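You operate a simulated robot arm through the tools that you are given. There is no shell and no other tool.

You are at the controls of a simulated robot arm. One attempt, no reset.

JOB
Wind the nozzle gap to 35 mm, set a 40 ml shot and fill the middle hollow.
Fine: leave the other two empty; pull the table out after.

The check looks at the end state, three seconds after you hand in, the way a careful person would. Anything else that was tipped, shoved, dropped, spilled or broken makes it a failure.

ROBOT AND FRAMES
A 7-joint arm with a two-finger parallel gripper, fixed in place. Base frame: the origin is at the foot of the arm, x ahead of it, y to its left, z up. Units: mm, degrees, N and s.
Its first joint turns from -132.0 to 132.0 degrees. Payload 3.91 kg.
The tool frame sits at the grasp point between the pads (the TCP): z along the fingers, y along the line on which they close. The tips reach 30 mm beyond it. Largest opening 110 mm; finger width 20, thickness 10; the body of the gripper, 48 by 112 mm, starts 55 mm behind the TCP.
Orientation is that of the tool frame in the base frame, as a unit quaternion [w, x, y, z]. With the fingers straight down and closing along the base's y, the tool's x points along the base's -x, its y along +y and its z along -z.

CONTROLS
- The arm moves only by the tool arm_command. Its argument "targets" is a list that holds one entry, the list of rows, each a list of 7 numbers: the shift along the tool's x, y, z in m, then the turn, a rotation vector about the tool's x, y, z in degrees, then the finger opening in m, from 0 to 0.11. In form: [[[tx, ty, tz, rx, ry, rz, hand], ...]]. A call has 1 to 20 rows; each row shifts and turns the commanded pose from where the row before left it, along the tool's axes as they then stand. Each row takes 0.2 s and may step no farther than 50 mm and 8.6 degrees from the row before; otherwise, or with a gripper value out of range, the whole call is refused. Where a pose cannot be reached the arm comes as near as it can. A force on the tool above 90 N (or 10 N above the force at the start of the call, whichever is more), or a blocked arm, ends the call early, and 0.2 s more pass. Each finger travels about 108 mm/s and halts on what it meets, pressing with about 35 N; the grip force reading is that of the motor and also rises with nothing between the fingers. The clock runs only during rows and for 0.2 s after the last one: add rows that do not move to give the fingers time. The reply holds the time, the measured pose of the TCP, the force on the tool along the base axes, the opening and the grip force, in the units named above and with some noise, with the torque about the TCP (base axes, N m) and any sound that the robot's microphone picked up.
- Cameras (640 x 400 px; columns grow to the right, rows downward): "scene" is fixed at [48.9, 500.1, 1457.4]; the picture's right is [0.23, 0.97, 0.00], its down [-0.00, 0.00, -1.00] and it looks along [-0.97, 0.23, 0.00] (base axes); focal length 214 px, centre (320, 200). "wrist" rides on the gripper at [72, 17, -103] in the tool frame; the picture's right is [-0.23, 0.97, 0.00], its down [-0.76, -0.18, -0.62] and it looks along [-0.61, -0.14, 0.78] (tool axes); focal length 222 px, centre (320, 200). There is no depth. A picture from a camera that has moved, and an enlarged one, comes with that camera's place and axes in the base frame and with its lens.
- grab_frame(camera): a new picture of that camera. The clock stands still meanwhile.
- inspect(camera, box): a new picture of the part [left, top, right, bottom] of that camera's present view, enlarged. The clock stands still meanwhile.
- job_done(): hands the job in; it is judged then, once.

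Places have to be worked out from the pictures, the camera data and where the tool is seen. Open the gripper and draw the arm clear of the work before you hand the job in, unless the task says otherwise.

The tools are called after "Request:" by a JSON object that holds its "method" and its "body". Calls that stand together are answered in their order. arm_command: Moves the arm, as the interface text tells. Its arguments: {"type":"object","properties":{"targets":{"type":"array","items":{"type":"array","items":{"type":"array","items":{"type":"number"}}}}},"required":["targets"]} The other tools are called the same way: grab_frame (camera) takes a picture; inspect (camera, box) takes an enlarged picture of a part of a camera's view; job_done () hands the job in.

At the start:

```text
time_s: 0.0
ee_pos: [226.9, 456.7, 1292.5]
tool_rot: [0.0, 0.0, 1.0, -0.001]
contact_force: [-0.2, 0.5, -1.1]
torque: [0.0, 0.01, 0.02]
finger_gap: 109.7
gripper_force: 0.0
```

scene: 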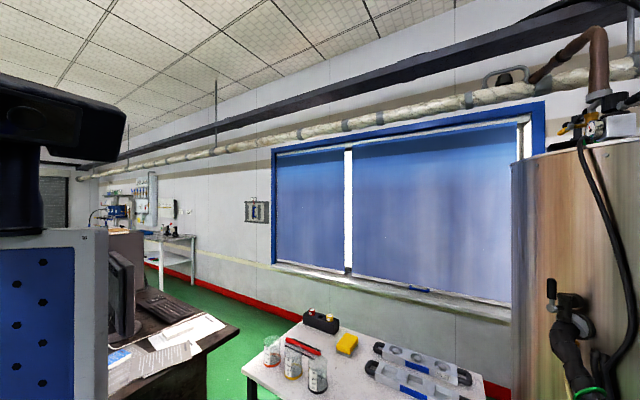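
wrist: 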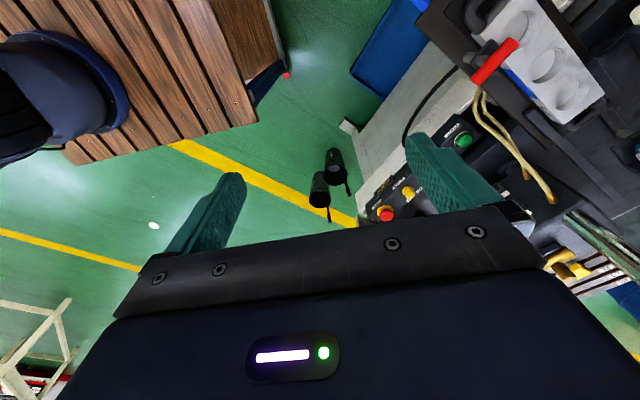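

The scene camera looks away behind the base, while the wrist view shows a machine with buttons, a white mould block with three hollows and a red handle. I'll enlarge both views first.

Request:
{"method": "inspect", "body": {"camera": "wrist", "box": [340, 0, 640, 300]}}

Request:
{"method": "inspect", "body": {"camera": "scene", "box": [220, 290, 500, 400]}}

Request:
{"method": "inspect", "body": {"camera": "scene", "box": [500, 60, 640, 400]}}

```text
1.33 times, centred on (490, 150) of wrist
camera zoom: at [153.3, 473.5, 1395.3], right [0.23, 0.97, 0.0], down [0.76, -0.18, 0.62], along [0.61, -0.14, -0.78], focal length 296 px, centre (93, 267)
```

zoom: 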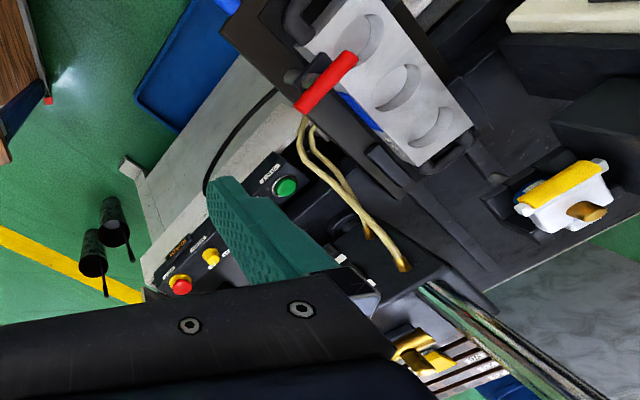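

```text
2.29 times, centred on (360, 345) of scene
camera zoom: at [48.9, 500.1, 1457.4], right [0.23, 0.97, 0.0], down [0.0, 0.0, -1.0], along [-0.97, 0.23, 0.0], focal length 490 px, centre (229, -131)
```

zoom: 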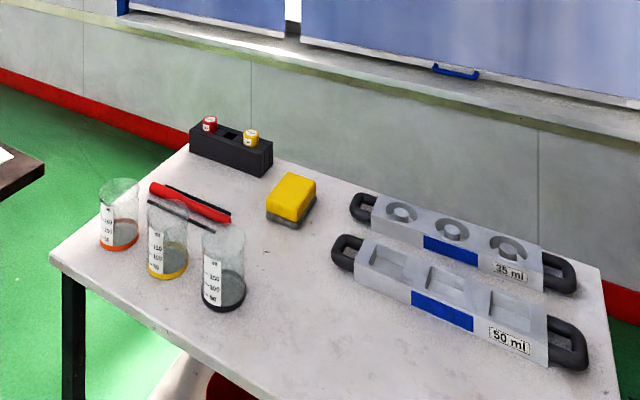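

```text
1.18 times, centred on (570, 230) of scene
camera zoom: at [48.9, 500.1, 1457.4], right [0.23, 0.97, 0.0], down [0.0, 0.0, -1.0], along [-0.97, 0.23, 0.0], focal length 252 px, centre (26, 165)
```

zoom: 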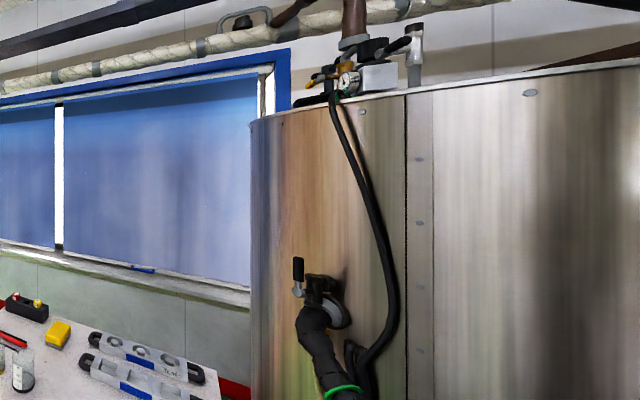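

The machine seems to lie to the left (toward +y), below the gripper. I'll yaw the tool in place by about 80° so the wrist camera looks toward +y, staying at this height.

Request:
{"method": "arm_command", "body": {"targets": [[[0, 0, 0, 0, 0, -8, 0.11], [0, 0, 0, 0, 0, -8, 0.11], [0, 0, 0, 0, 0, -8, 0.11], [0, 0, 0, 0, 0, -8, 0.11], [0, 0, 0, 0, 0, -8, 0.11], [0, 0, 0, 0, 0, -8, 0.11], [0, 0, 0, 0, 0, -8, 0.11], [0, 0, 0, 0, 0, -8, 0.11], [0, 0, 0, 0, 0, -8, 0.11], [0, 0, 0, 0, 0, -8, 0.11], [0, 0, 0, 0, 0, 0, 0.11]]]}}

```text
time_s: 2.4
ee_pos: [227.0, 457.5, 1292.0]
tool_rot: [0.0, -0.644, 0.765, 0.0]
contact_force: [0.9, -0.7, -0.3]
torque: [-0.01, 0.02, 0.0]
finger_gap: 110.2
gripper_force: 0.0
```

The tool turned cleanly; now I look at what the wrist camera sees.

Request:
{"method": "grab_frame", "body": {"camera": "wrist"}}

Request:
{"method": "grab_frame", "body": {"camera": "scene"}}

```text
taken
camera wrist: at [196.7, 388.2, 1395.6], right [-0.92, 0.39, 0.0], down [0.3, 0.72, 0.62], along [0.24, 0.57, -0.78], focal length 222 px, centre (320, 200)
```

wrist: 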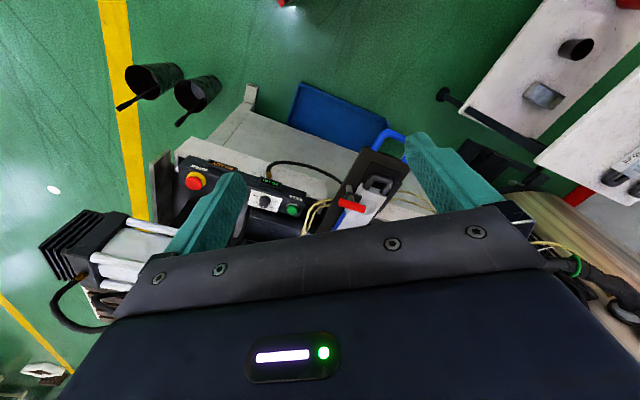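

```text
taken
```

scene: 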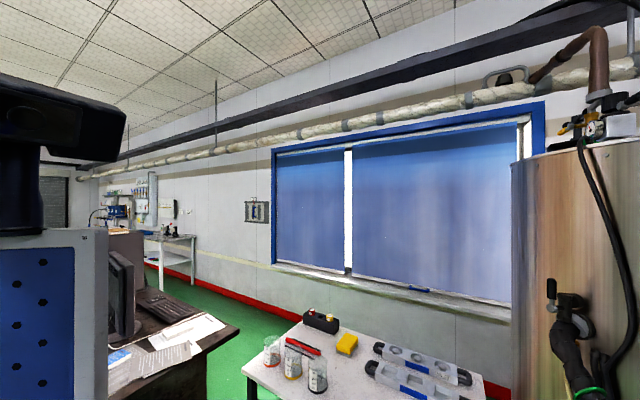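

The gripper blocks the machine in the lower half of the view. I'll tilt the fingers outward by about 32° so the camera looks more ahead and the machine comes into the free upper half.

Request:
{"method": "arm_command", "body": {"targets": [[[0.02, 0, -0.03, 0, -8, 0, 0.11], [0.02, 0, -0.03, 0, -8, 0, 0.11], [0.0, 0, -0.03, 0, -8, 0, 0.11], [0, 0, -0.03, 0, -8, 0, 0.11], [0, 0, 0, 0, 0, 0, 0.11]]]}}

Request:
{"method": "grab_frame", "body": {"camera": "wrist"}}

```text
time_s: 3.6
ee_pos: [217.6, 394.0, 1407.8]
tool_rot: [0.212, -0.618, 0.736, 0.177]
contact_force: [-0.5, 0.3, 0.0]
torque: [0.0, 0.02, 0.0]
finger_gap: 109.8
gripper_force: 0.1
```

```text
taken
camera wrist: at [179.1, 281.4, 1455.5], right [-0.93, 0.36, 0.12], down [0.23, 0.28, 0.93], along [0.3, 0.89, -0.34], focal length 222 px, centre (320, 200)
```

wrist: 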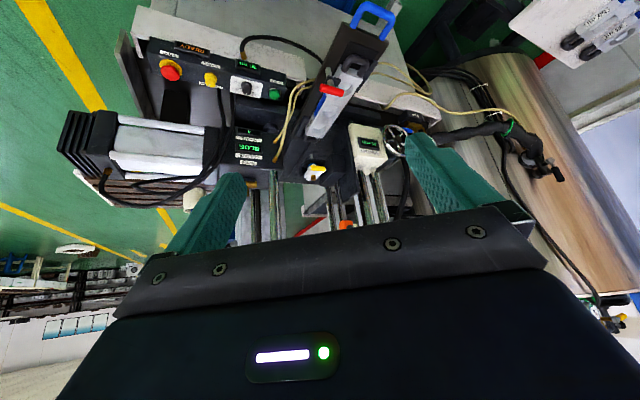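

The whole machine is now in view, upside down since image-down is up in the room. I'll enlarge it in parts.

Request:
{"method": "inspect", "body": {"camera": "wrist", "box": [120, 20, 300, 130]}}

Request:
{"method": "inspect", "body": {"camera": "wrist", "box": [270, 0, 430, 100]}}

Request:
{"method": "inspect", "body": {"camera": "wrist", "box": [200, 90, 420, 250]}}

Request:
{"method": "inspect", "body": {"camera": "wrist", "box": [40, 90, 260, 250]}}

Request:
{"method": "inspect", "body": {"camera": "wrist", "box": [370, 0, 640, 200]}}

```text
3.56 times, centred on (210, 75) of wrist
camera zoom: at [179.1, 281.4, 1455.5], right [-0.93, 0.36, 0.12], down [0.23, 0.28, 0.93], along [0.3, 0.89, -0.34], focal length 790 px, centre (711, 644)
```

zoom: 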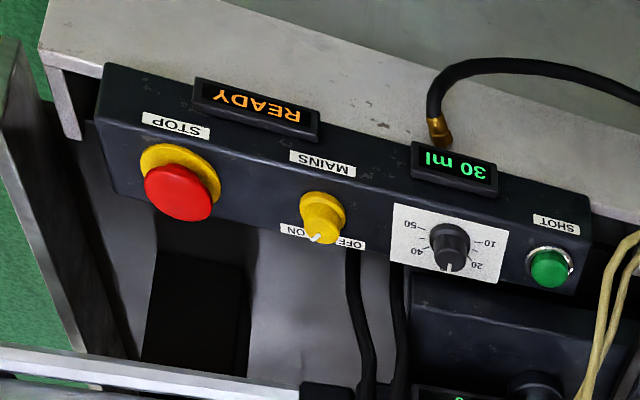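

```text
4.00 times, centred on (350, 50) of wrist
camera zoom: at [179.1, 281.4, 1455.5], right [-0.93, 0.36, 0.12], down [0.23, 0.28, 0.93], along [0.3, 0.89, -0.34], focal length 888 px, centre (200, 800)
```

zoom: 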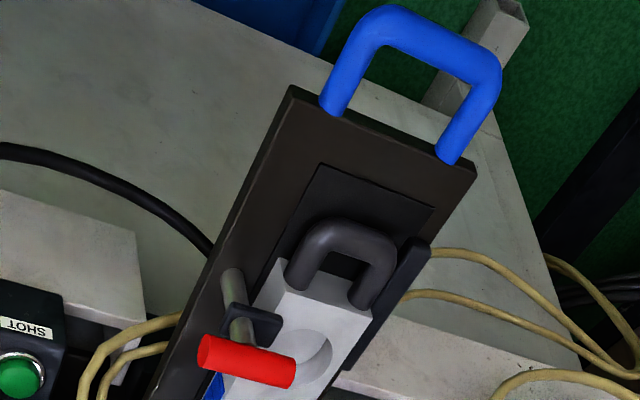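

```text
2.50 times, centred on (310, 170) of wrist
camera zoom: at [179.1, 281.4, 1455.5], right [-0.93, 0.36, 0.12], down [0.23, 0.28, 0.93], along [0.3, 0.89, -0.34], focal length 555 px, centre (345, 275)
```

zoom: 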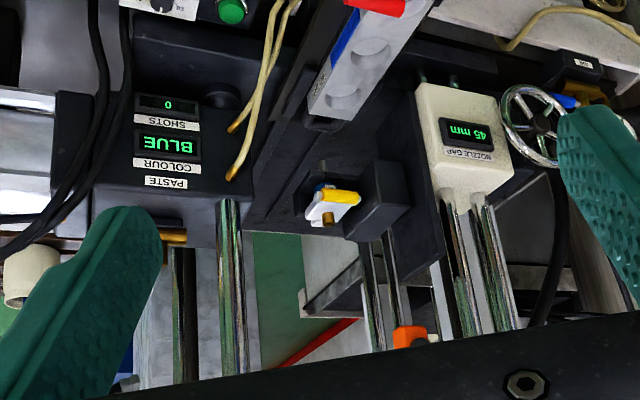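

```text
2.50 times, centred on (150, 170) of wrist
camera zoom: at [179.1, 281.4, 1455.5], right [-0.93, 0.36, 0.12], down [0.23, 0.28, 0.93], along [0.3, 0.89, -0.34], focal length 555 px, centre (745, 275)
```

zoom: 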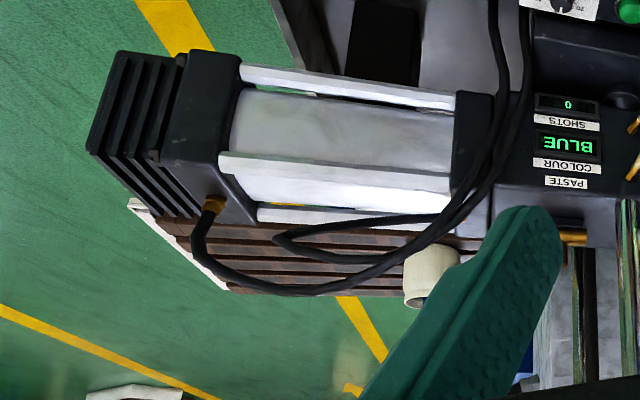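

```text
2.00 times, centred on (505, 100) of wrist
camera zoom: at [179.1, 281.4, 1455.5], right [-0.93, 0.36, 0.12], down [0.23, 0.28, 0.93], along [0.3, 0.89, -0.34], focal length 444 px, centre (-50, 400)
```

zoom: 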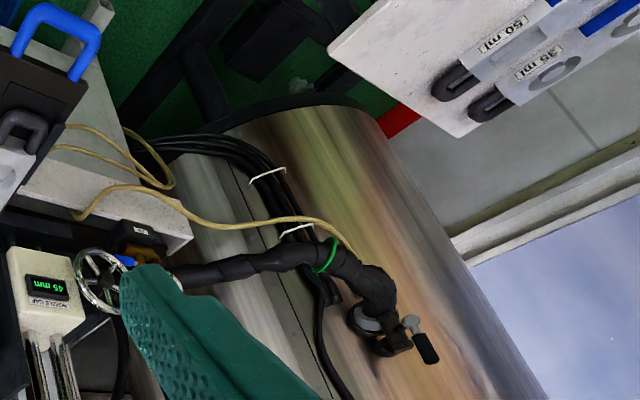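

Readouts show READY, 30 ml set, nozzle gap 45 mm, colour BLUE, 0 shots. The mould is clamped on a sliding table with a blue handle. I'll shift 100 mm sideways (toward −x) for parallax and to see the handwheel and the mould label.

Request:
{"method": "arm_command", "body": {"targets": [[[0, 0.05, 0, 0, 0, 0, 0.11], [0, 0.05, 0, 0, 0, 0, 0.11], [0, 0, 0, 0, 0, 0, 0.11]]]}}

Request:
{"method": "grab_frame", "body": {"camera": "wrist"}}

Request:
{"method": "inspect", "body": {"camera": "wrist", "box": [250, 80, 430, 200]}}

Request:
{"method": "inspect", "body": {"camera": "wrist", "box": [200, 0, 360, 120]}}

```text
time_s: 4.4
ee_pos: [115.0, 411.0, 1405.7]
tool_rot: [0.211, -0.618, 0.737, 0.177]
contact_force: [0.8, 0.4, 0.0]
torque: [-0.01, 0.03, -0.01]
finger_gap: 109.8
gripper_force: 0.1
```

```text
taken
camera wrist: at [78.2, 298.6, 1455.4], right [-0.93, 0.36, 0.12], down [0.23, 0.28, 0.93], along [0.3, 0.89, -0.34], focal length 222 px, centre (320, 200)
```

wrist: 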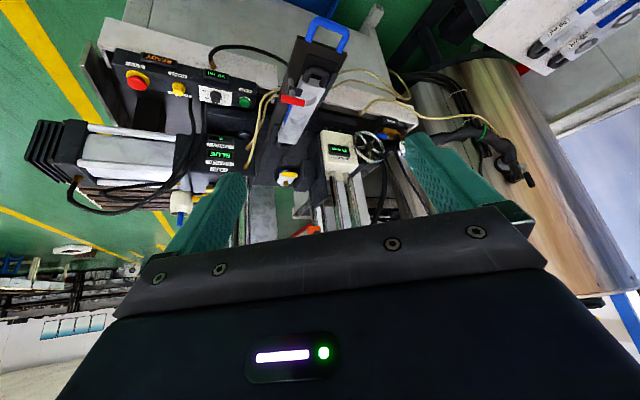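

```text
3.33 times, centred on (340, 140) of wrist
camera zoom: at [78.2, 298.6, 1455.4], right [-0.93, 0.36, 0.12], down [0.23, 0.28, 0.93], along [0.3, 0.89, -0.34], focal length 740 px, centre (253, 400)
```

zoom: 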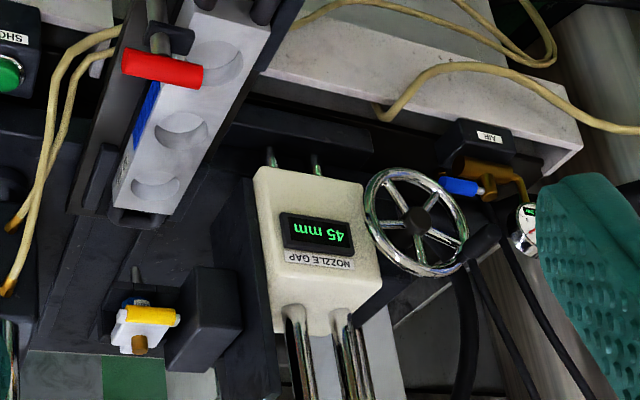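

```text
3.33 times, centred on (280, 60) of wrist
camera zoom: at [78.2, 298.6, 1455.4], right [-0.93, 0.36, 0.12], down [0.23, 0.28, 0.93], along [0.3, 0.89, -0.34], focal length 740 px, centre (453, 667)
```

zoom: 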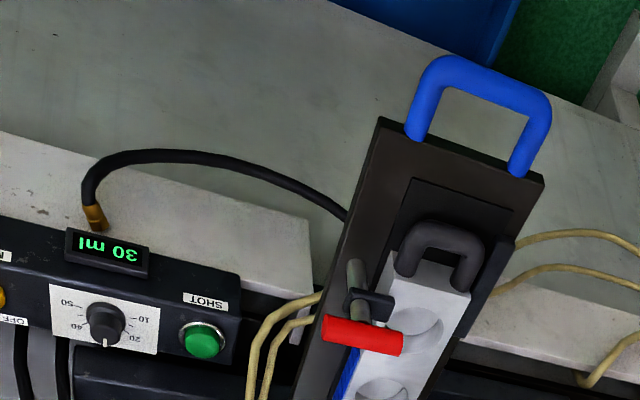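

The mould has three round hollows with a label side facing +x, and the handwheel sits at the left column. I'll move about 300 mm toward +x and yaw the camera left to see the mould's label side and the control box head-on.

Request:
{"method": "arm_command", "body": {"targets": [[[0, -0.05, 0, 0, 0, 0, 0.11], [0, -0.05, 0, 0, 0, 0, 0.11], [0, -0.05, 0, 0, 0, 0, 0.11], [0, -0.05, 0, 0, 0, 0, 0.11], [0, -0.05, 0, 0, 0, 0, 0.11], [0, -0.05, 0, 0, 0, 0, 0.11], [0, 0, 0, 0, 0, 0, 0.11]]]}}

Request:
{"method": "grab_frame", "body": {"camera": "wrist"}}

```text
time_s: 6.0
ee_pos: [412.8, 360.0, 1407.5]
tool_rot: [0.212, -0.618, 0.736, 0.177]
contact_force: [-0.4, -0.3, 0.1]
torque: [-0.02, 0.0, 0.0]
finger_gap: 109.8
gripper_force: 0.1
```

```text
taken
camera wrist: at [375.1, 247.1, 1457.5], right [-0.93, 0.36, 0.12], down [0.23, 0.28, 0.93], along [0.3, 0.89, -0.34], focal length 222 px, centre (320, 200)
```

wrist: 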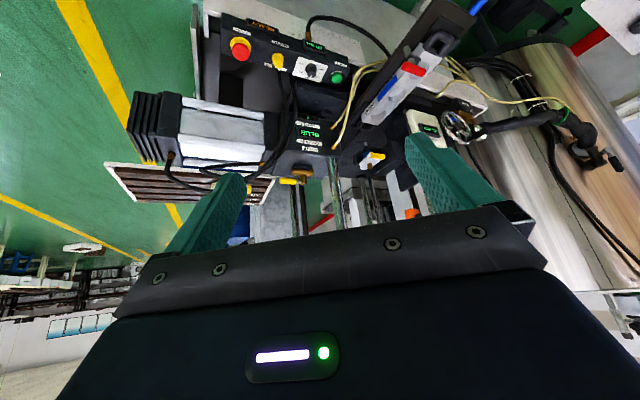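

Now the label side of the mould can be seen; enlarging the mould, nozzle area and panel.

Request:
{"method": "inspect", "body": {"camera": "wrist", "box": [340, 20, 460, 130]}}

Request:
{"method": "inspect", "body": {"camera": "wrist", "box": [280, 100, 420, 200]}}

Request:
{"method": "inspect", "body": {"camera": "wrist", "box": [210, 0, 370, 110]}}

Request:
{"method": "inspect", "body": {"camera": "wrist", "box": [400, 60, 520, 160]}}

```text
3.64 times, centred on (400, 75) of wrist
camera zoom: at [375.1, 247.1, 1457.5], right [-0.93, 0.36, 0.12], down [0.23, 0.28, 0.93], along [0.3, 0.89, -0.34], focal length 808 px, centre (29, 654)
```

zoom: 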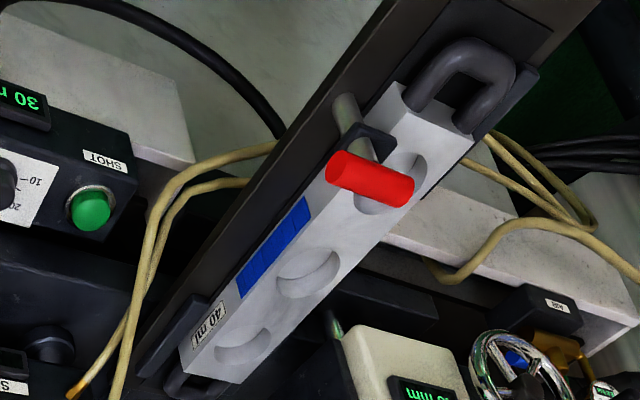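

```text
4.00 times, centred on (350, 150) of wrist
camera zoom: at [375.1, 247.1, 1457.5], right [-0.93, 0.36, 0.12], down [0.23, 0.28, 0.93], along [0.3, 0.89, -0.34], focal length 888 px, centre (200, 400)
```

zoom: 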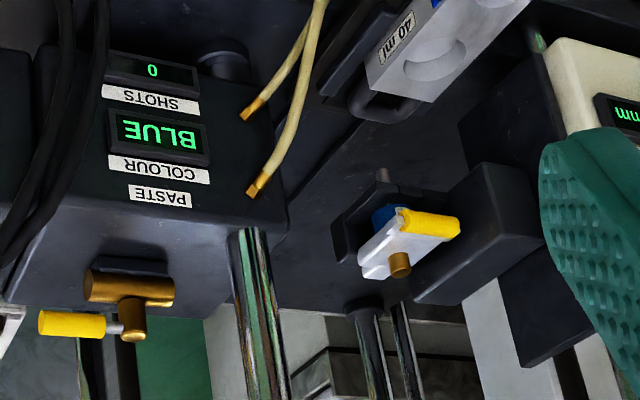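

```text
3.64 times, centred on (290, 55) of wrist
camera zoom: at [375.1, 247.1, 1457.5], right [-0.93, 0.36, 0.12], down [0.23, 0.28, 0.93], along [0.3, 0.89, -0.34], focal length 808 px, centre (429, 727)
```

zoom: 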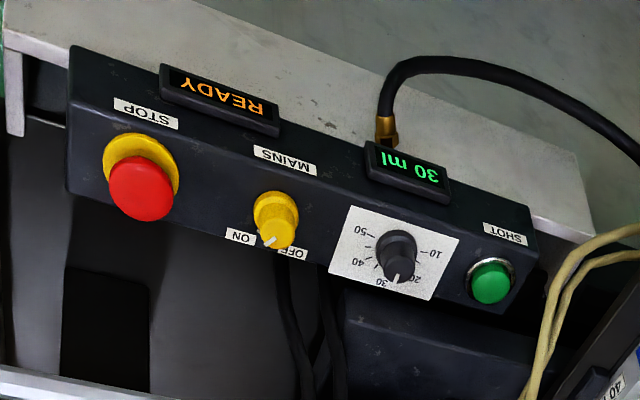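

```text
4.00 times, centred on (460, 110) of wrist
camera zoom: at [375.1, 247.1, 1457.5], right [-0.93, 0.36, 0.12], down [0.23, 0.28, 0.93], along [0.3, 0.89, -0.34], focal length 888 px, centre (-240, 560)
```

zoom: 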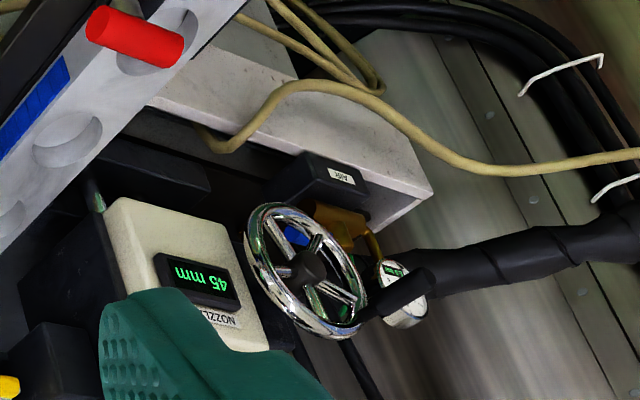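

The mould is marked 40 ml, so a 40 ml shot fits. Triangulating: shot button ≈ (445,760,890), dial ≈ (505,700,892), middle hollow ≈ (293,825,974), nozzle assembly ≈ (420,948), and the machine is turned about 45°. I'll yaw to 45° and move in front of the table for a better look.

Request:
{"method": "arm_command", "body": {"targets": [[[0, 0, 0, 3.71, 0, 5.94, 0.11], [0, 0, 0, 3.71, 0, 5.94, 0.11], [0, 0, 0, 3.71, 0, 5.94, 0.11], [0, 0, 0, 3.71, 0, 5.94, 0.11], [0, 0, 0, 3.71, 0, 5.94, 0.11], [0.006, 0.044, 0, 0, 0, 0, 0.11], [0.006, 0.044, 0, 0, 0, 0, 0.11], [0.006, 0.044, 0, 0, 0, 0, 0.11], [0.006, 0.044, 0, 0, 0, 0, 0.11], [0.006, 0.044, 0.0, 0, 0, 0, 0.11], [0.006, 0.044, 0.0, 0, 0, 0, 0.11], [0.006, 0.044, 0.0, 0, 0, 0, 0.11], [0.006, 0.044, 0.01, 0, 0, 0, 0.11], [0.006, 0.044, 0.01, 0, 0, 0, 0.11], [0, 0, 0, 0, 0, 0, 0.11]]]}}

Request:
{"method": "grab_frame", "body": {"camera": "wrist"}}

```text
time_s: 9.2
ee_pos: [105.0, 615.1, 1361.4]
tool_rot: [0.256, -0.368, 0.888, 0.106]
contact_force: [0.3, 0.3, -0.1]
torque: [0.01, 0.04, 0.0]
finger_gap: 110.0
gripper_force: 0.1
```

```text
taken
camera wrist: at [10.6, 543.9, 1409.4], right [-0.55, 0.82, 0.12], down [0.35, 0.1, 0.93], along [0.76, 0.56, -0.34], focal length 222 px, centre (320, 200)
```

wrist: 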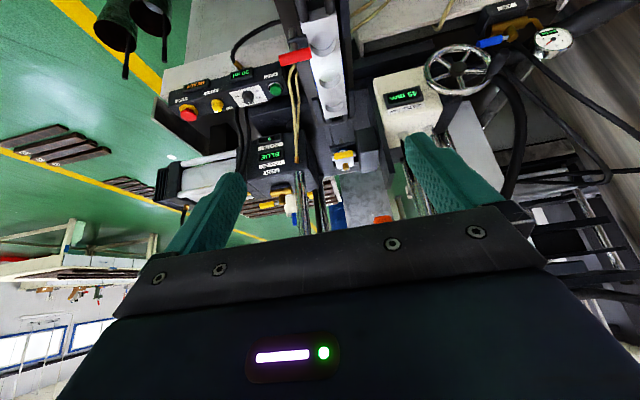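

Now I'm looking along the machine's depth; I enlarge the table/nozzle, the handwheel and air section.

Request:
{"method": "inspect", "body": {"camera": "wrist", "box": [260, 0, 420, 100]}}

Request:
{"method": "inspect", "body": {"camera": "wrist", "box": [240, 100, 420, 220]}}

Request:
{"method": "inspect", "body": {"camera": "wrist", "box": [360, 0, 580, 140]}}

Request:
{"method": "inspect", "body": {"camera": "wrist", "box": [150, 50, 310, 150]}}

```text
4.00 times, centred on (340, 50) of wrist
camera zoom: at [10.6, 543.9, 1409.4], right [-0.55, 0.82, 0.12], down [0.35, 0.1, 0.93], along [0.76, 0.56, -0.34], focal length 888 px, centre (240, 800)
```

zoom: 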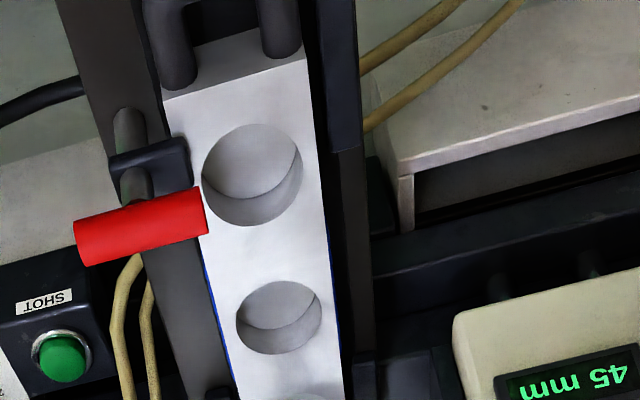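

```text
3.33 times, centred on (330, 160) of wrist
camera zoom: at [10.6, 543.9, 1409.4], right [-0.55, 0.82, 0.12], down [0.35, 0.1, 0.93], along [0.76, 0.56, -0.34], focal length 740 px, centre (287, 333)
```

zoom: 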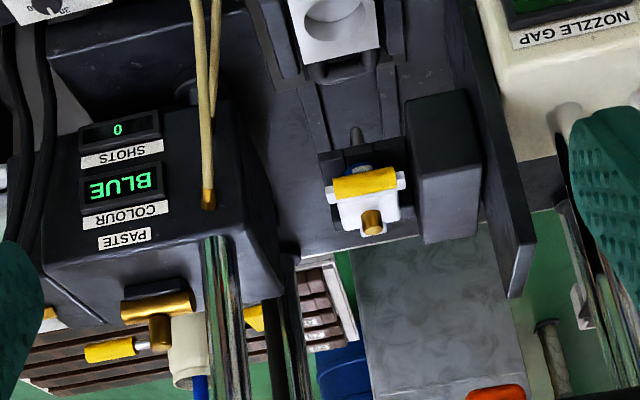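

```text
2.86 times, centred on (470, 70) of wrist
camera zoom: at [10.6, 543.9, 1409.4], right [-0.55, 0.82, 0.12], down [0.35, 0.1, 0.93], along [0.76, 0.56, -0.34], focal length 635 px, centre (-109, 571)
```

zoom: 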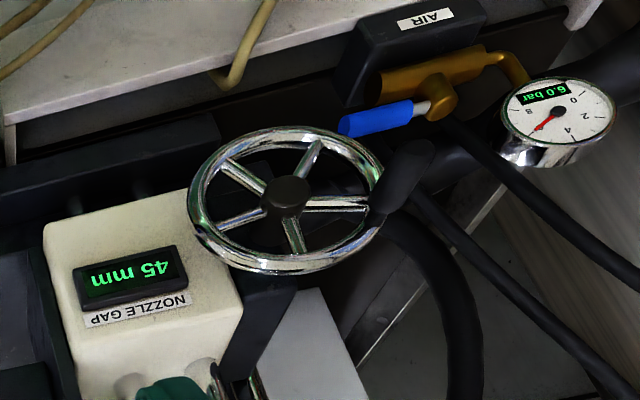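

```text
4.00 times, centred on (230, 100) of wrist
camera zoom: at [10.6, 543.9, 1409.4], right [-0.55, 0.82, 0.12], down [0.35, 0.1, 0.93], along [0.76, 0.56, -0.34], focal length 888 px, centre (680, 600)
```

zoom: 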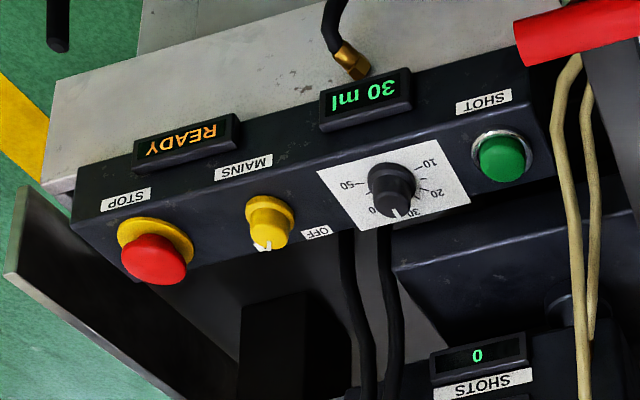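

Air is at 6 bar and READY shows. Before touching anything I want to understand the red handle and collar by the mould and how the table is guided, so I move the camera closer, keeping ~100 mm above the red handle (z≈1014).

Request:
{"method": "arm_command", "body": {"targets": [[[-0.003, -0.0075, 0.043, 0, 0, 0, 0.11], [-0.003, -0.0075, 0.043, 0, 0, 0, 0.11], [-0.003, -0.0075, 0.043, 0, 0, 0, 0.11], [-0.003, -0.0075, 0.043, 0, 0, 0, 0.11], [-0.003, -0.0075, 0.043, 0, 0, 0, 0.11], [0, 0, 0, 0, 0, 0, 0.11]]]}}

Request:
{"method": "grab_frame", "body": {"camera": "wrist"}}

Request:
{"method": "inspect", "body": {"camera": "wrist", "box": [240, 0, 400, 100]}}

```text
time_s: 10.6
ee_pos: [225.2, 677.9, 1186.3]
tool_rot: [0.254, -0.369, 0.888, 0.105]
contact_force: [1.0, 0.3, 0.1]
torque: [0.02, 0.01, 0.0]
finger_gap: 110.1
gripper_force: 0.0
```

```text
taken
camera wrist: at [130.2, 606.0, 1235.2], right [-0.55, 0.82, 0.12], down [0.35, 0.1, 0.93], along [0.76, 0.56, -0.34], focal length 222 px, centre (320, 200)
```

wrist: 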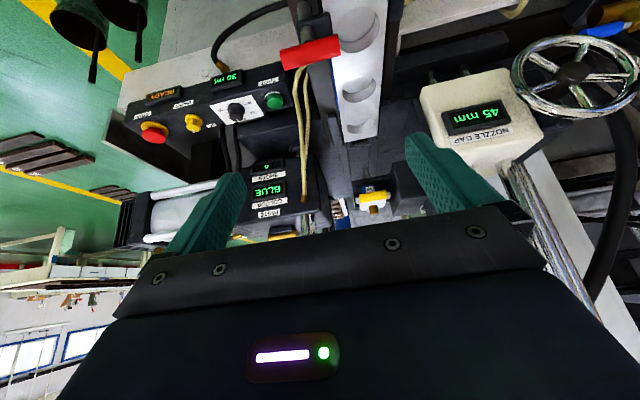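

```text
4.00 times, centred on (320, 50) of wrist
camera zoom: at [130.2, 606.0, 1235.2], right [-0.55, 0.82, 0.12], down [0.35, 0.1, 0.93], along [0.76, 0.56, -0.34], focal length 888 px, centre (320, 800)
```

zoom: 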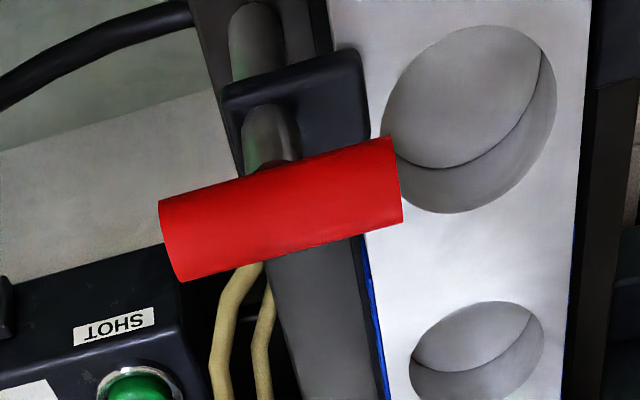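

The collar beside the red handle seems to reach over the mould's edge, but I can't tell if it rests on it. I'll swing around to the right-hand side of the table and look lower from there.

Request:
{"method": "arm_command", "body": {"targets": [[[0, 0, 0, -4.17, 0, -6.66, 0.11], [0, 0, 0, -4.17, 0, -6.66, 0.11], [0, 0, 0, -4.17, 0, -6.66, 0.11], [0, 0, 0, -4.17, 0, -6.66, 0.11], [0, 0, 0, -4.17, 0, -6.66, 0.11], [0, 0, 0, -4.17, 0, -6.66, 0.11], [0, 0, 0, -4.17, 0, -6.66, 0.11], [0.0304, -0.0225, 0.012, 0, 0, 0, 0.11], [0.0304, -0.0225, 0.012, 0, 0, 0, 0.11], [0.0304, -0.0225, 0.012, 0, 0, 0, 0.11], [0.0304, -0.0225, 0.012, 0, 0, 0, 0.11], [0, 0, 0, 0, 0, 0, 0.11]]]}}

Request:
{"method": "grab_frame", "body": {"camera": "wrist"}}

```text
time_s: 13.2
ee_pos: [325.6, 617.6, 1080.8]
tool_rot: [-0.178, 0.736, -0.618, -0.212]
contact_force: [-0.9, 0.8, 0.8]
torque: [-0.01, 0.0, 0.02]
finger_gap: 110.0
gripper_force: 0.1
```

```text
taken
camera wrist: at [327.9, 500.1, 1129.0], right [-0.99, 0.02, 0.12], down [0.12, 0.34, 0.93], along [-0.02, 0.94, -0.34], focal length 222 px, centre (320, 200)
```

wrist: 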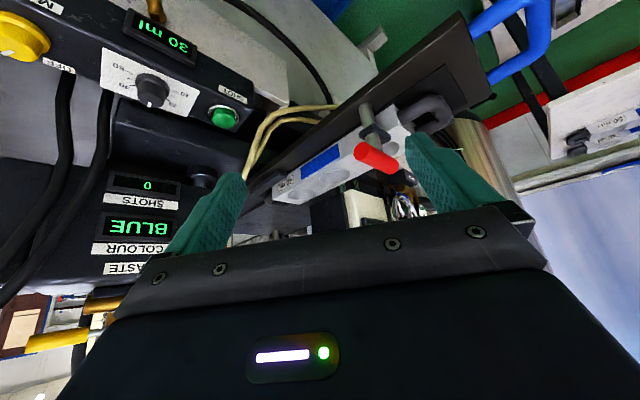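

Good angle; enlarge the clamp and the table front, plus the dial.

Request:
{"method": "inspect", "body": {"camera": "wrist", "box": [330, 70, 470, 190]}}

Request:
{"method": "inspect", "body": {"camera": "wrist", "box": [240, 100, 360, 220]}}

Request:
{"method": "inspect", "body": {"camera": "wrist", "box": [90, 0, 270, 150]}}

Request:
{"method": "inspect", "body": {"camera": "wrist", "box": [400, 0, 600, 130]}}

```text
3.33 times, centred on (400, 130) of wrist
camera zoom: at [327.9, 500.1, 1129.0], right [-0.99, 0.02, 0.12], down [0.12, 0.34, 0.93], along [-0.02, 0.94, -0.34], focal length 740 px, centre (53, 433)
```

zoom: 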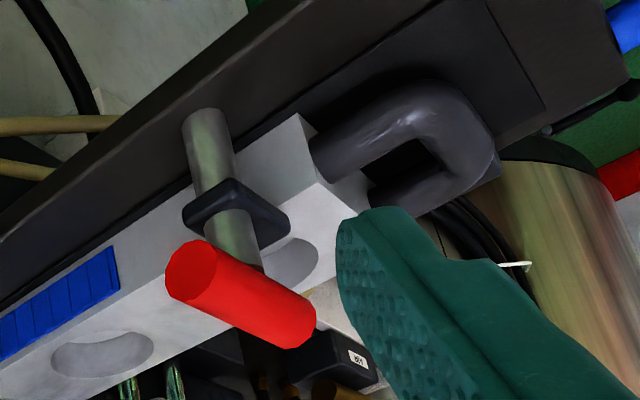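

```text
3.33 times, centred on (300, 160) of wrist
camera zoom: at [327.9, 500.1, 1129.0], right [-0.99, 0.02, 0.12], down [0.12, 0.34, 0.93], along [-0.02, 0.94, -0.34], focal length 740 px, centre (387, 333)
```

zoom: 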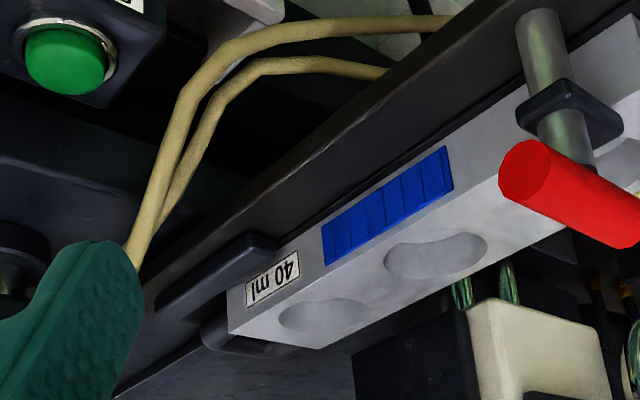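

```text
2.67 times, centred on (180, 75) of wrist
camera zoom: at [327.9, 500.1, 1129.0], right [-0.99, 0.02, 0.12], down [0.12, 0.34, 0.93], along [-0.02, 0.94, -0.34], focal length 592 px, centre (693, 533)
```

zoom: 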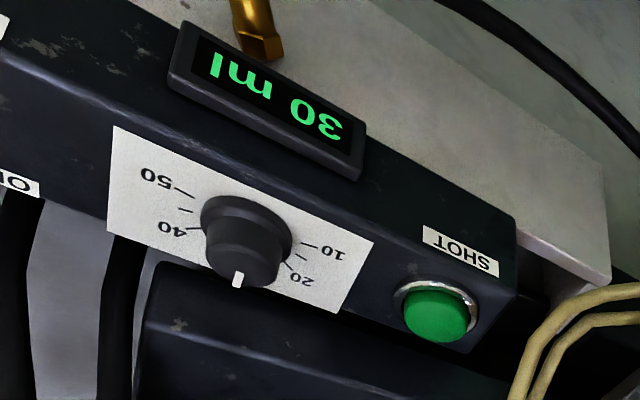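

```text
3.08 times, centred on (500, 65) of wrist
camera zoom: at [327.9, 500.1, 1129.0], right [-0.99, 0.02, 0.12], down [0.12, 0.34, 0.93], along [-0.02, 0.94, -0.34], focal length 684 px, centre (-234, 615)
```

zoom: 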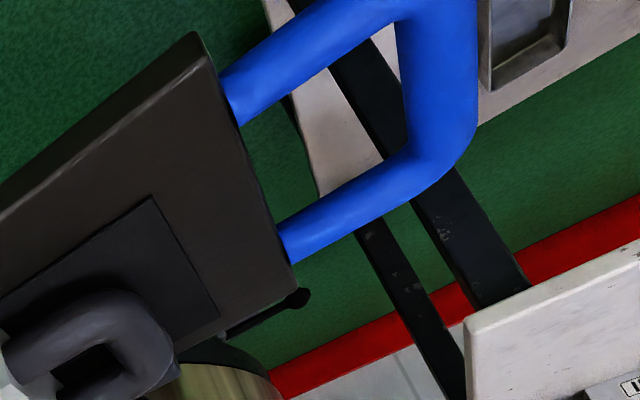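

The red screw clamp's arm overlaps the mould's edge, so the mould looks held down; I'll leave it alone. The panel face tilts upward steeply (normal about 60° up). Next I look into the throat along the table axis to find the nozzle tip.

Request:
{"method": "arm_command", "body": {"targets": [[[-0.0223, 0, -0.02, 3.71, 0, 5.94, 0.11], [-0.0223, 0, -0.02, 3.71, 0, 5.94, 0.11], [0, 0, 0, 3.71, 0, 5.94, 0.11], [0, 0, 0, 3.71, 0, 5.94, 0.11], [0, 0, 0, 3.71, 0, 5.94, 0.11], [0, 0, 0, 3.71, 0, 5.94, 0.11], [0, 0, 0, 0, -8, 0, 0.11], [0, 0, 0, 0, -8, 0, 0.11], [-0.0035, 0.0435, 0.0174, 0, 0, 0, 0.11], [-0.0035, 0.0435, 0.0174, 0, 0, 0, 0.11], [-0.0035, 0.0435, 0.0174, 0, 0, 0, 0.11], [-0.0035, 0.0435, 0.0174, 0, 0, 0, 0.11], [0, 0, 0, 0, 0, 0, 0.11]]]}}

Request:
{"method": "grab_frame", "body": {"camera": "wrist"}}

```text
time_s: 16.0
ee_pos: [207.7, 780.1, 1101.0]
tool_rot: [0.355, -0.444, 0.798, 0.198]
contact_force: [0.2, -0.2, -0.2]
torque: [-0.04, -0.02, 0.02]
finger_gap: 110.1
gripper_force: 0.0
```

```text
taken
camera wrist: at [125.6, 681.4, 1115.8], right [-0.75, 0.64, 0.17], down [0.18, -0.06, 0.98], along [0.64, 0.76, -0.07], focal length 222 px, centre (320, 200)
```

wrist: 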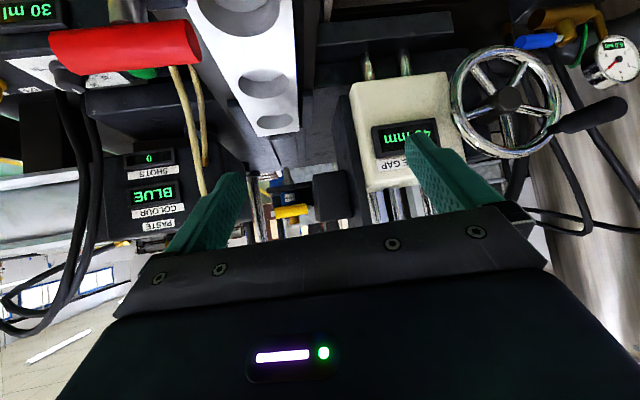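

The throat, wheel and crank handle are in good view. Enlarging nozzle, wheel, and mould.

Request:
{"method": "inspect", "body": {"camera": "wrist", "box": [240, 130, 360, 230]}}

Request:
{"method": "inspect", "body": {"camera": "wrist", "box": [430, 20, 640, 180]}}

Request:
{"method": "inspect", "body": {"camera": "wrist", "box": [160, 0, 360, 150]}}

```text
4.00 times, centred on (300, 180) of wrist
camera zoom: at [125.6, 681.4, 1115.8], right [-0.75, 0.64, 0.17], down [0.18, -0.06, 0.98], along [0.64, 0.76, -0.07], focal length 888 px, centre (400, 280)
```

zoom: 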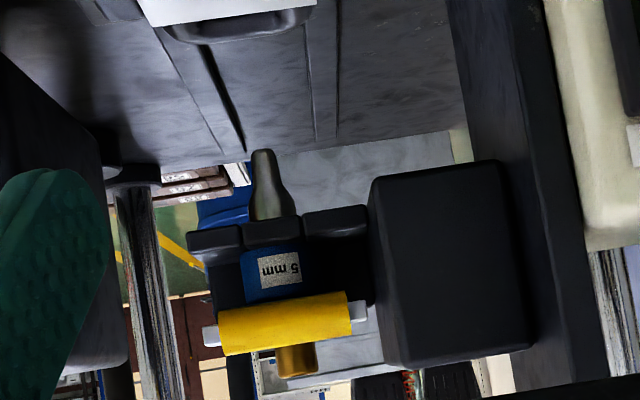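

```text
2.50 times, centred on (535, 100) of wrist
camera zoom: at [125.6, 681.4, 1115.8], right [-0.75, 0.64, 0.17], down [0.18, -0.06, 0.98], along [0.64, 0.76, -0.07], focal length 555 px, centre (-218, 450)
```

zoom: 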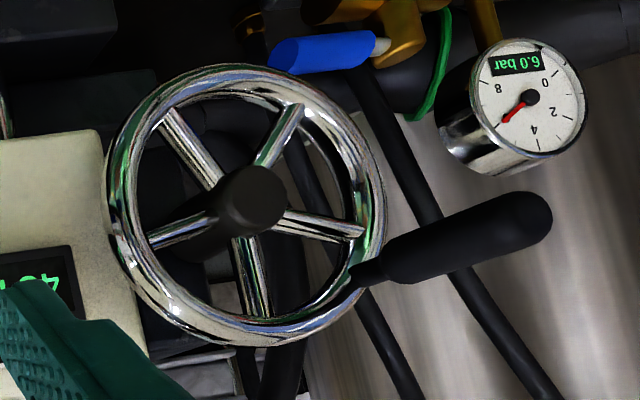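

```text
2.67 times, centred on (260, 75) of wrist
camera zoom: at [125.6, 681.4, 1115.8], right [-0.75, 0.64, 0.17], down [0.18, -0.06, 0.98], along [0.64, 0.76, -0.07], focal length 592 px, centre (480, 533)
```

zoom: 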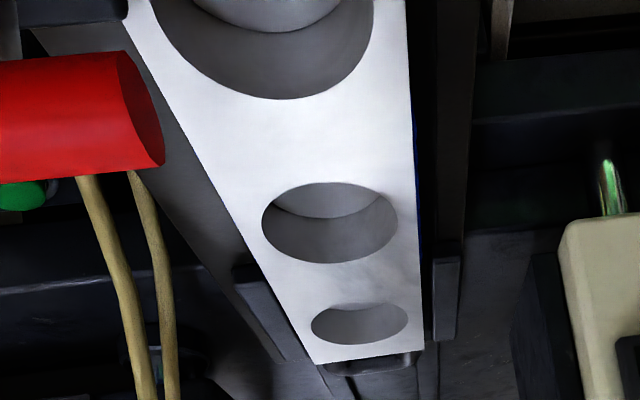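

The nozzle tip is at about (418,949,1022), on the table line, so the middle hollow must travel ≈176 mm inward. The wheel centre is ≈(110,1046,1015), axis toward the operator, with a crank handle on its left. I'll turn the tool to 45° yaw / 60° tilt and move toward a standoff in front of the wheel.

Request:
{"method": "arm_command", "body": {"targets": [[[0, 0, 0, 4.9, 0, 4.4, 0.11], [0, 0, 0, 4.9, 0, 4.4, 0.11], [0, 0, 0, 0, -6, 0, 0.08], [0, 0, 0, 0, -6, 0, 0.08], [0, 0.048, 0, 0, 0, 0, 0.08], [0, 0.048, 0, 0, 0, 0, 0.08], [0, 0.048, 0, 0, 0, 0, 0.08], [0, 0.048, 0, 0, 0, 0, 0.08], [0, 0, 0, 0, 0, 0, 0.08]]]}}

Request:
{"method": "grab_frame", "body": {"camera": "wrist"}}

Request:
{"method": "grab_frame", "body": {"camera": "scene"}}

```text
time_s: 18.0
ee_pos: [75.7, 912.0, 1102.1]
tool_rot: [0.463, -0.331, 0.8, 0.192]
contact_force: [-0.4, 0.3, 0.4]
torque: [0.0, 0.0, 0.02]
finger_gap: 79.8
gripper_force: 0.0
```

```text
taken
camera wrist: at [-27.5, 834.5, 1090.5], right [-0.61, 0.77, 0.2], down [0.01, -0.24, 0.97], along [0.8, 0.59, 0.14], focal length 222 px, centre (320, 200)
```

wrist: 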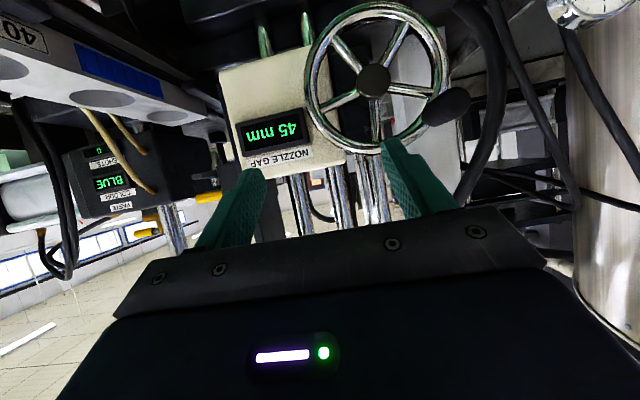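

```text
taken
```

scene: 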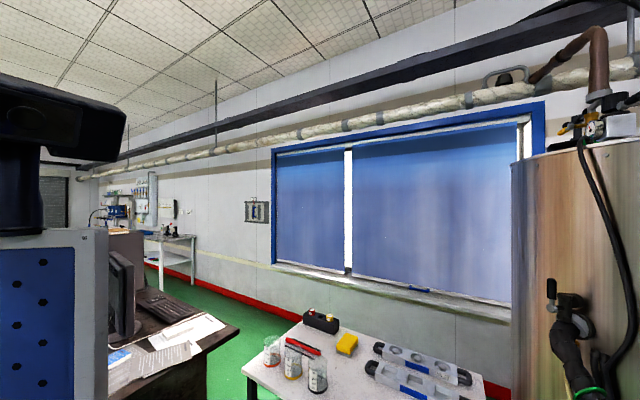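

Clear view of the wheel from the front. I enlarge it to locate hub, rim and crank handle precisely.

Request:
{"method": "inspect", "body": {"camera": "wrist", "box": [280, 0, 500, 160]}}

```text
2.50 times, centred on (390, 80) of wrist
camera zoom: at [-27.5, 834.5, 1090.5], right [-0.61, 0.77, 0.2], down [0.01, -0.24, 0.97], along [0.8, 0.59, 0.14], focal length 555 px, centre (145, 500)
```

zoom: 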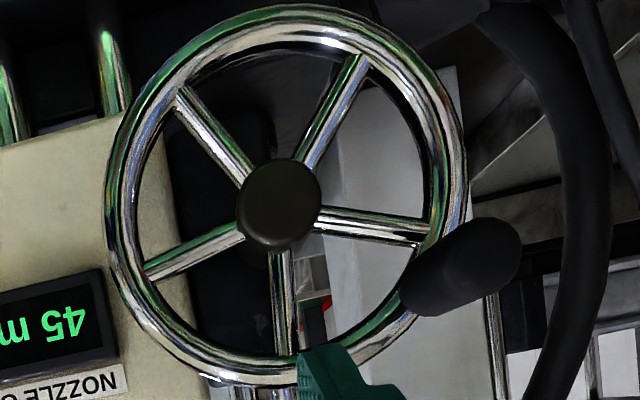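

Hub centre ≈ (110,1034,1018); crank axis at ≈38 mm left, 48 mm up (radius ≈61 mm), handle tip 63 mm in front of the rim. I go in front of the crank first and check alignment before advancing.

Request:
{"method": "arm_command", "body": {"targets": [[[-0.001, 0.0498, 0, 0, 0, 0, 0.07], [-0.001, 0.0497, 0, 0, 0, 0, 0.07], [0, 0, 0, 0, 0, 0, 0.07]]]}}

Request:
{"method": "grab_frame", "body": {"camera": "wrist"}}

Request:
{"method": "inspect", "body": {"camera": "wrist", "box": [180, 20, 420, 190]}}

```text
time_s: 18.8
ee_pos: [4.9, 985.1, 1102.5]
tool_rot: [0.462, -0.331, 0.8, 0.191]
contact_force: [-0.3, 0.5, -0.3]
torque: [-0.02, 0.0, 0.02]
finger_gap: 70.0
gripper_force: 0.1
```

```text
taken
camera wrist: at [-98.2, 907.4, 1091.8], right [-0.61, 0.77, 0.2], down [0.01, -0.24, 0.97], along [0.8, 0.59, 0.13], focal length 222 px, centre (320, 200)
```

wrist: 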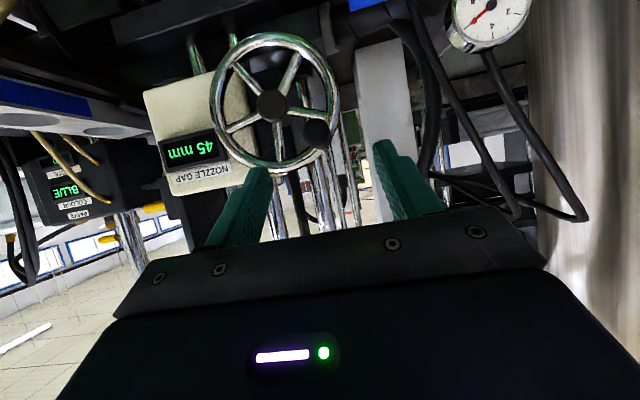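

```text
2.35 times, centred on (300, 105) of wrist
camera zoom: at [-98.2, 907.4, 1091.8], right [-0.61, 0.77, 0.2], down [0.01, -0.24, 0.97], along [0.8, 0.59, 0.13], focal length 523 px, centre (367, 424)
```

zoom: 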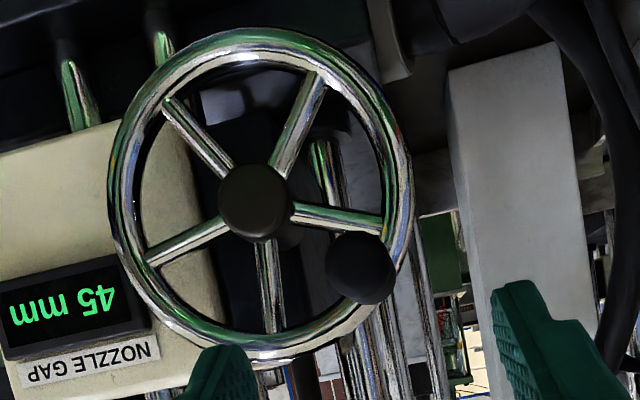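

The crank is centred end-on between the fingers as predicted. I advance 75 mm along the tool axis with the fingers 60 mm apart, straddling the crank.

Request:
{"method": "arm_command", "body": {"targets": [[[0, -0.001, 0.025, 0, 0, 0, 0.06], [0, -0.001, 0.025, 0, 0, 0, 0.06], [0, 0, 0.0245, 0, 0, 0, 0.06], [0, 0, 0, 0, 0, 0, 0.06]]]}}

Request:
{"method": "grab_frame", "body": {"camera": "wrist"}}

```text
time_s: 19.8
ee_pos: [52.4, 1029.3, 1065.6]
tool_rot: [0.461, -0.33, 0.801, 0.19]
contact_force: [-0.4, -0.6, 0.3]
torque: [0.04, 0.0, 0.01]
finger_gap: 60.1
gripper_force: 0.1
```

```text
taken
camera wrist: at [-50.7, 951.8, 1054.7], right [-0.61, 0.77, 0.2], down [0.01, -0.24, 0.97], along [0.8, 0.59, 0.14], focal length 222 px, centre (320, 200)
```

wrist: 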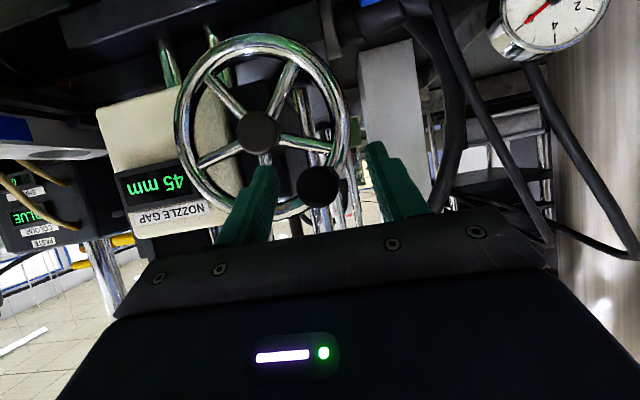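

The crank sits between the fingers. Close on it and read the force.

Request:
{"method": "arm_command", "body": {"targets": [[[0, 0, 0, 0, 0, 0, 0.03], [0, 0, 0, 0, 0, 0, 0.0], [0, 0, 0, 0, 0, 0, 0.0], [0, 0, 0, 0, 0, 0, 0.0]]]}}

Request:
{"method": "inspect", "body": {"camera": "wrist", "box": [100, 20, 420, 220]}}

```text
time_s: 20.8
ee_pos: [50.3, 1029.6, 1065.5]
tool_rot: [0.462, -0.33, 0.801, 0.19]
contact_force: [-1.0, 11.6, 3.4]
torque: [0.24, 0.04, 0.48]
finger_gap: 21.6
gripper_force: 44.4
```

```text
2.00 times, centred on (260, 120) of wrist
camera zoom: at [-51.0, 952.0, 1054.9], right [-0.61, 0.77, 0.2], down [0.01, -0.24, 0.97], along [0.79, 0.59, 0.14], focal length 444 px, centre (440, 360)
```

zoom: 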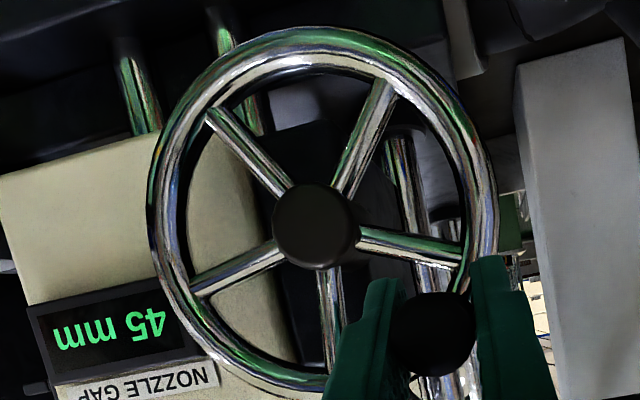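

Grip is firm (21.6 mm handle). I'll turn the crank a small 20° clockwise (as the operator sees it) to learn the direction and ratio.

Request:
{"method": "arm_command", "body": {"targets": [[[-0.0026, -0.0045, -0.0015, 0, 0, 0, 0.0], [-0.0027, -0.0044, -0.0015, 0, 0, 0, 0.0], [-0.0019, -0.0048, -0.0011, 0, 0, 0, 0.0], [-0.0019, -0.0049, -0.0011, 0, 0, 0, 0.0], [0, 0, 0, 0, 0, 0, 0.0], [0, 0, 0, 0, 0, 0, 0.0]]]}}

Request:
{"method": "inspect", "body": {"camera": "wrist", "box": [100, 20, 420, 220]}}

```text
time_s: 22.2
ee_pos: [64.1, 1015.3, 1080.1]
tool_rot: [0.463, -0.33, 0.799, 0.193]
contact_force: [-10.0, 33.8, 33.6]
torque: [0.97, 0.22, 0.6]
finger_gap: 21.6
gripper_force: 45.3
```

```text
2.00 times, centred on (260, 120) of wrist
camera zoom: at [-38.0, 938.3, 1068.2], right [-0.61, 0.77, 0.2], down [0.01, -0.24, 0.97], along [0.79, 0.59, 0.14], focal length 444 px, centre (440, 360)
```

zoom: 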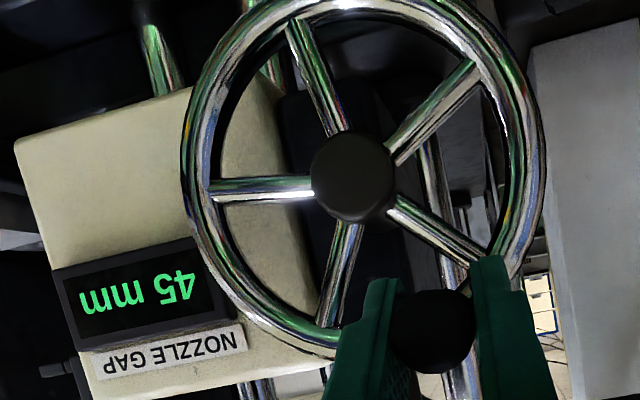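

The wheel turned ≈22° and the readout is still 45; the measured positions fit a circle of radius ≈63 mm around a centre slightly up-right of my first guess. The nozzle-gap box lies 50 mm behind the rim so the orbit is clear; continue 60° clockwise.

Request:
{"method": "arm_command", "body": {"targets": [[[-0.0061, -0.0098, -0.0035, 0, 0, 0, 0.0], [-0.0015, -0.0108, -0.0009, 0, 0, 0, 0.0], [0.0001, -0.011, 0.0, 0, 0, 0, 0.0], [0.0018, -0.0108, 0.0011, 0, 0, 0, 0.0], [0.0035, -0.0102, 0.002, 0, 0, 0, 0.0], [0.0049, -0.0094, 0.0028, 0, 0, 0, 0.0], [0, 0, 0, 0, 0, 0, 0.0]]]}}

Request:
{"method": "inspect", "body": {"camera": "wrist", "box": [100, 0, 420, 220]}}

```text
time_s: 23.8
ee_pos: [107.2, 971.2, 1072.4]
tool_rot: [0.463, -0.33, 0.8, 0.191]
contact_force: [-6.6, 7.5, 4.4]
torque: [0.44, 0.38, 0.25]
finger_gap: 21.5
gripper_force: 45.1
```

```text
1.82 times, centred on (260, 110) of wrist
camera zoom: at [5.6, 893.5, 1061.6], right [-0.61, 0.77, 0.2], down [0.01, -0.24, 0.97], along [0.8, 0.59, 0.13], focal length 404 px, centre (429, 364)
```

zoom: 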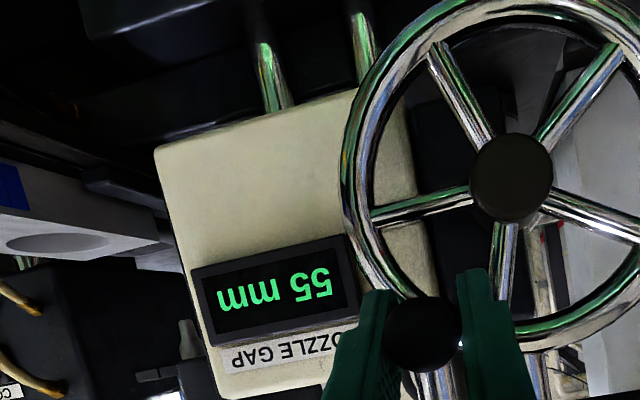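

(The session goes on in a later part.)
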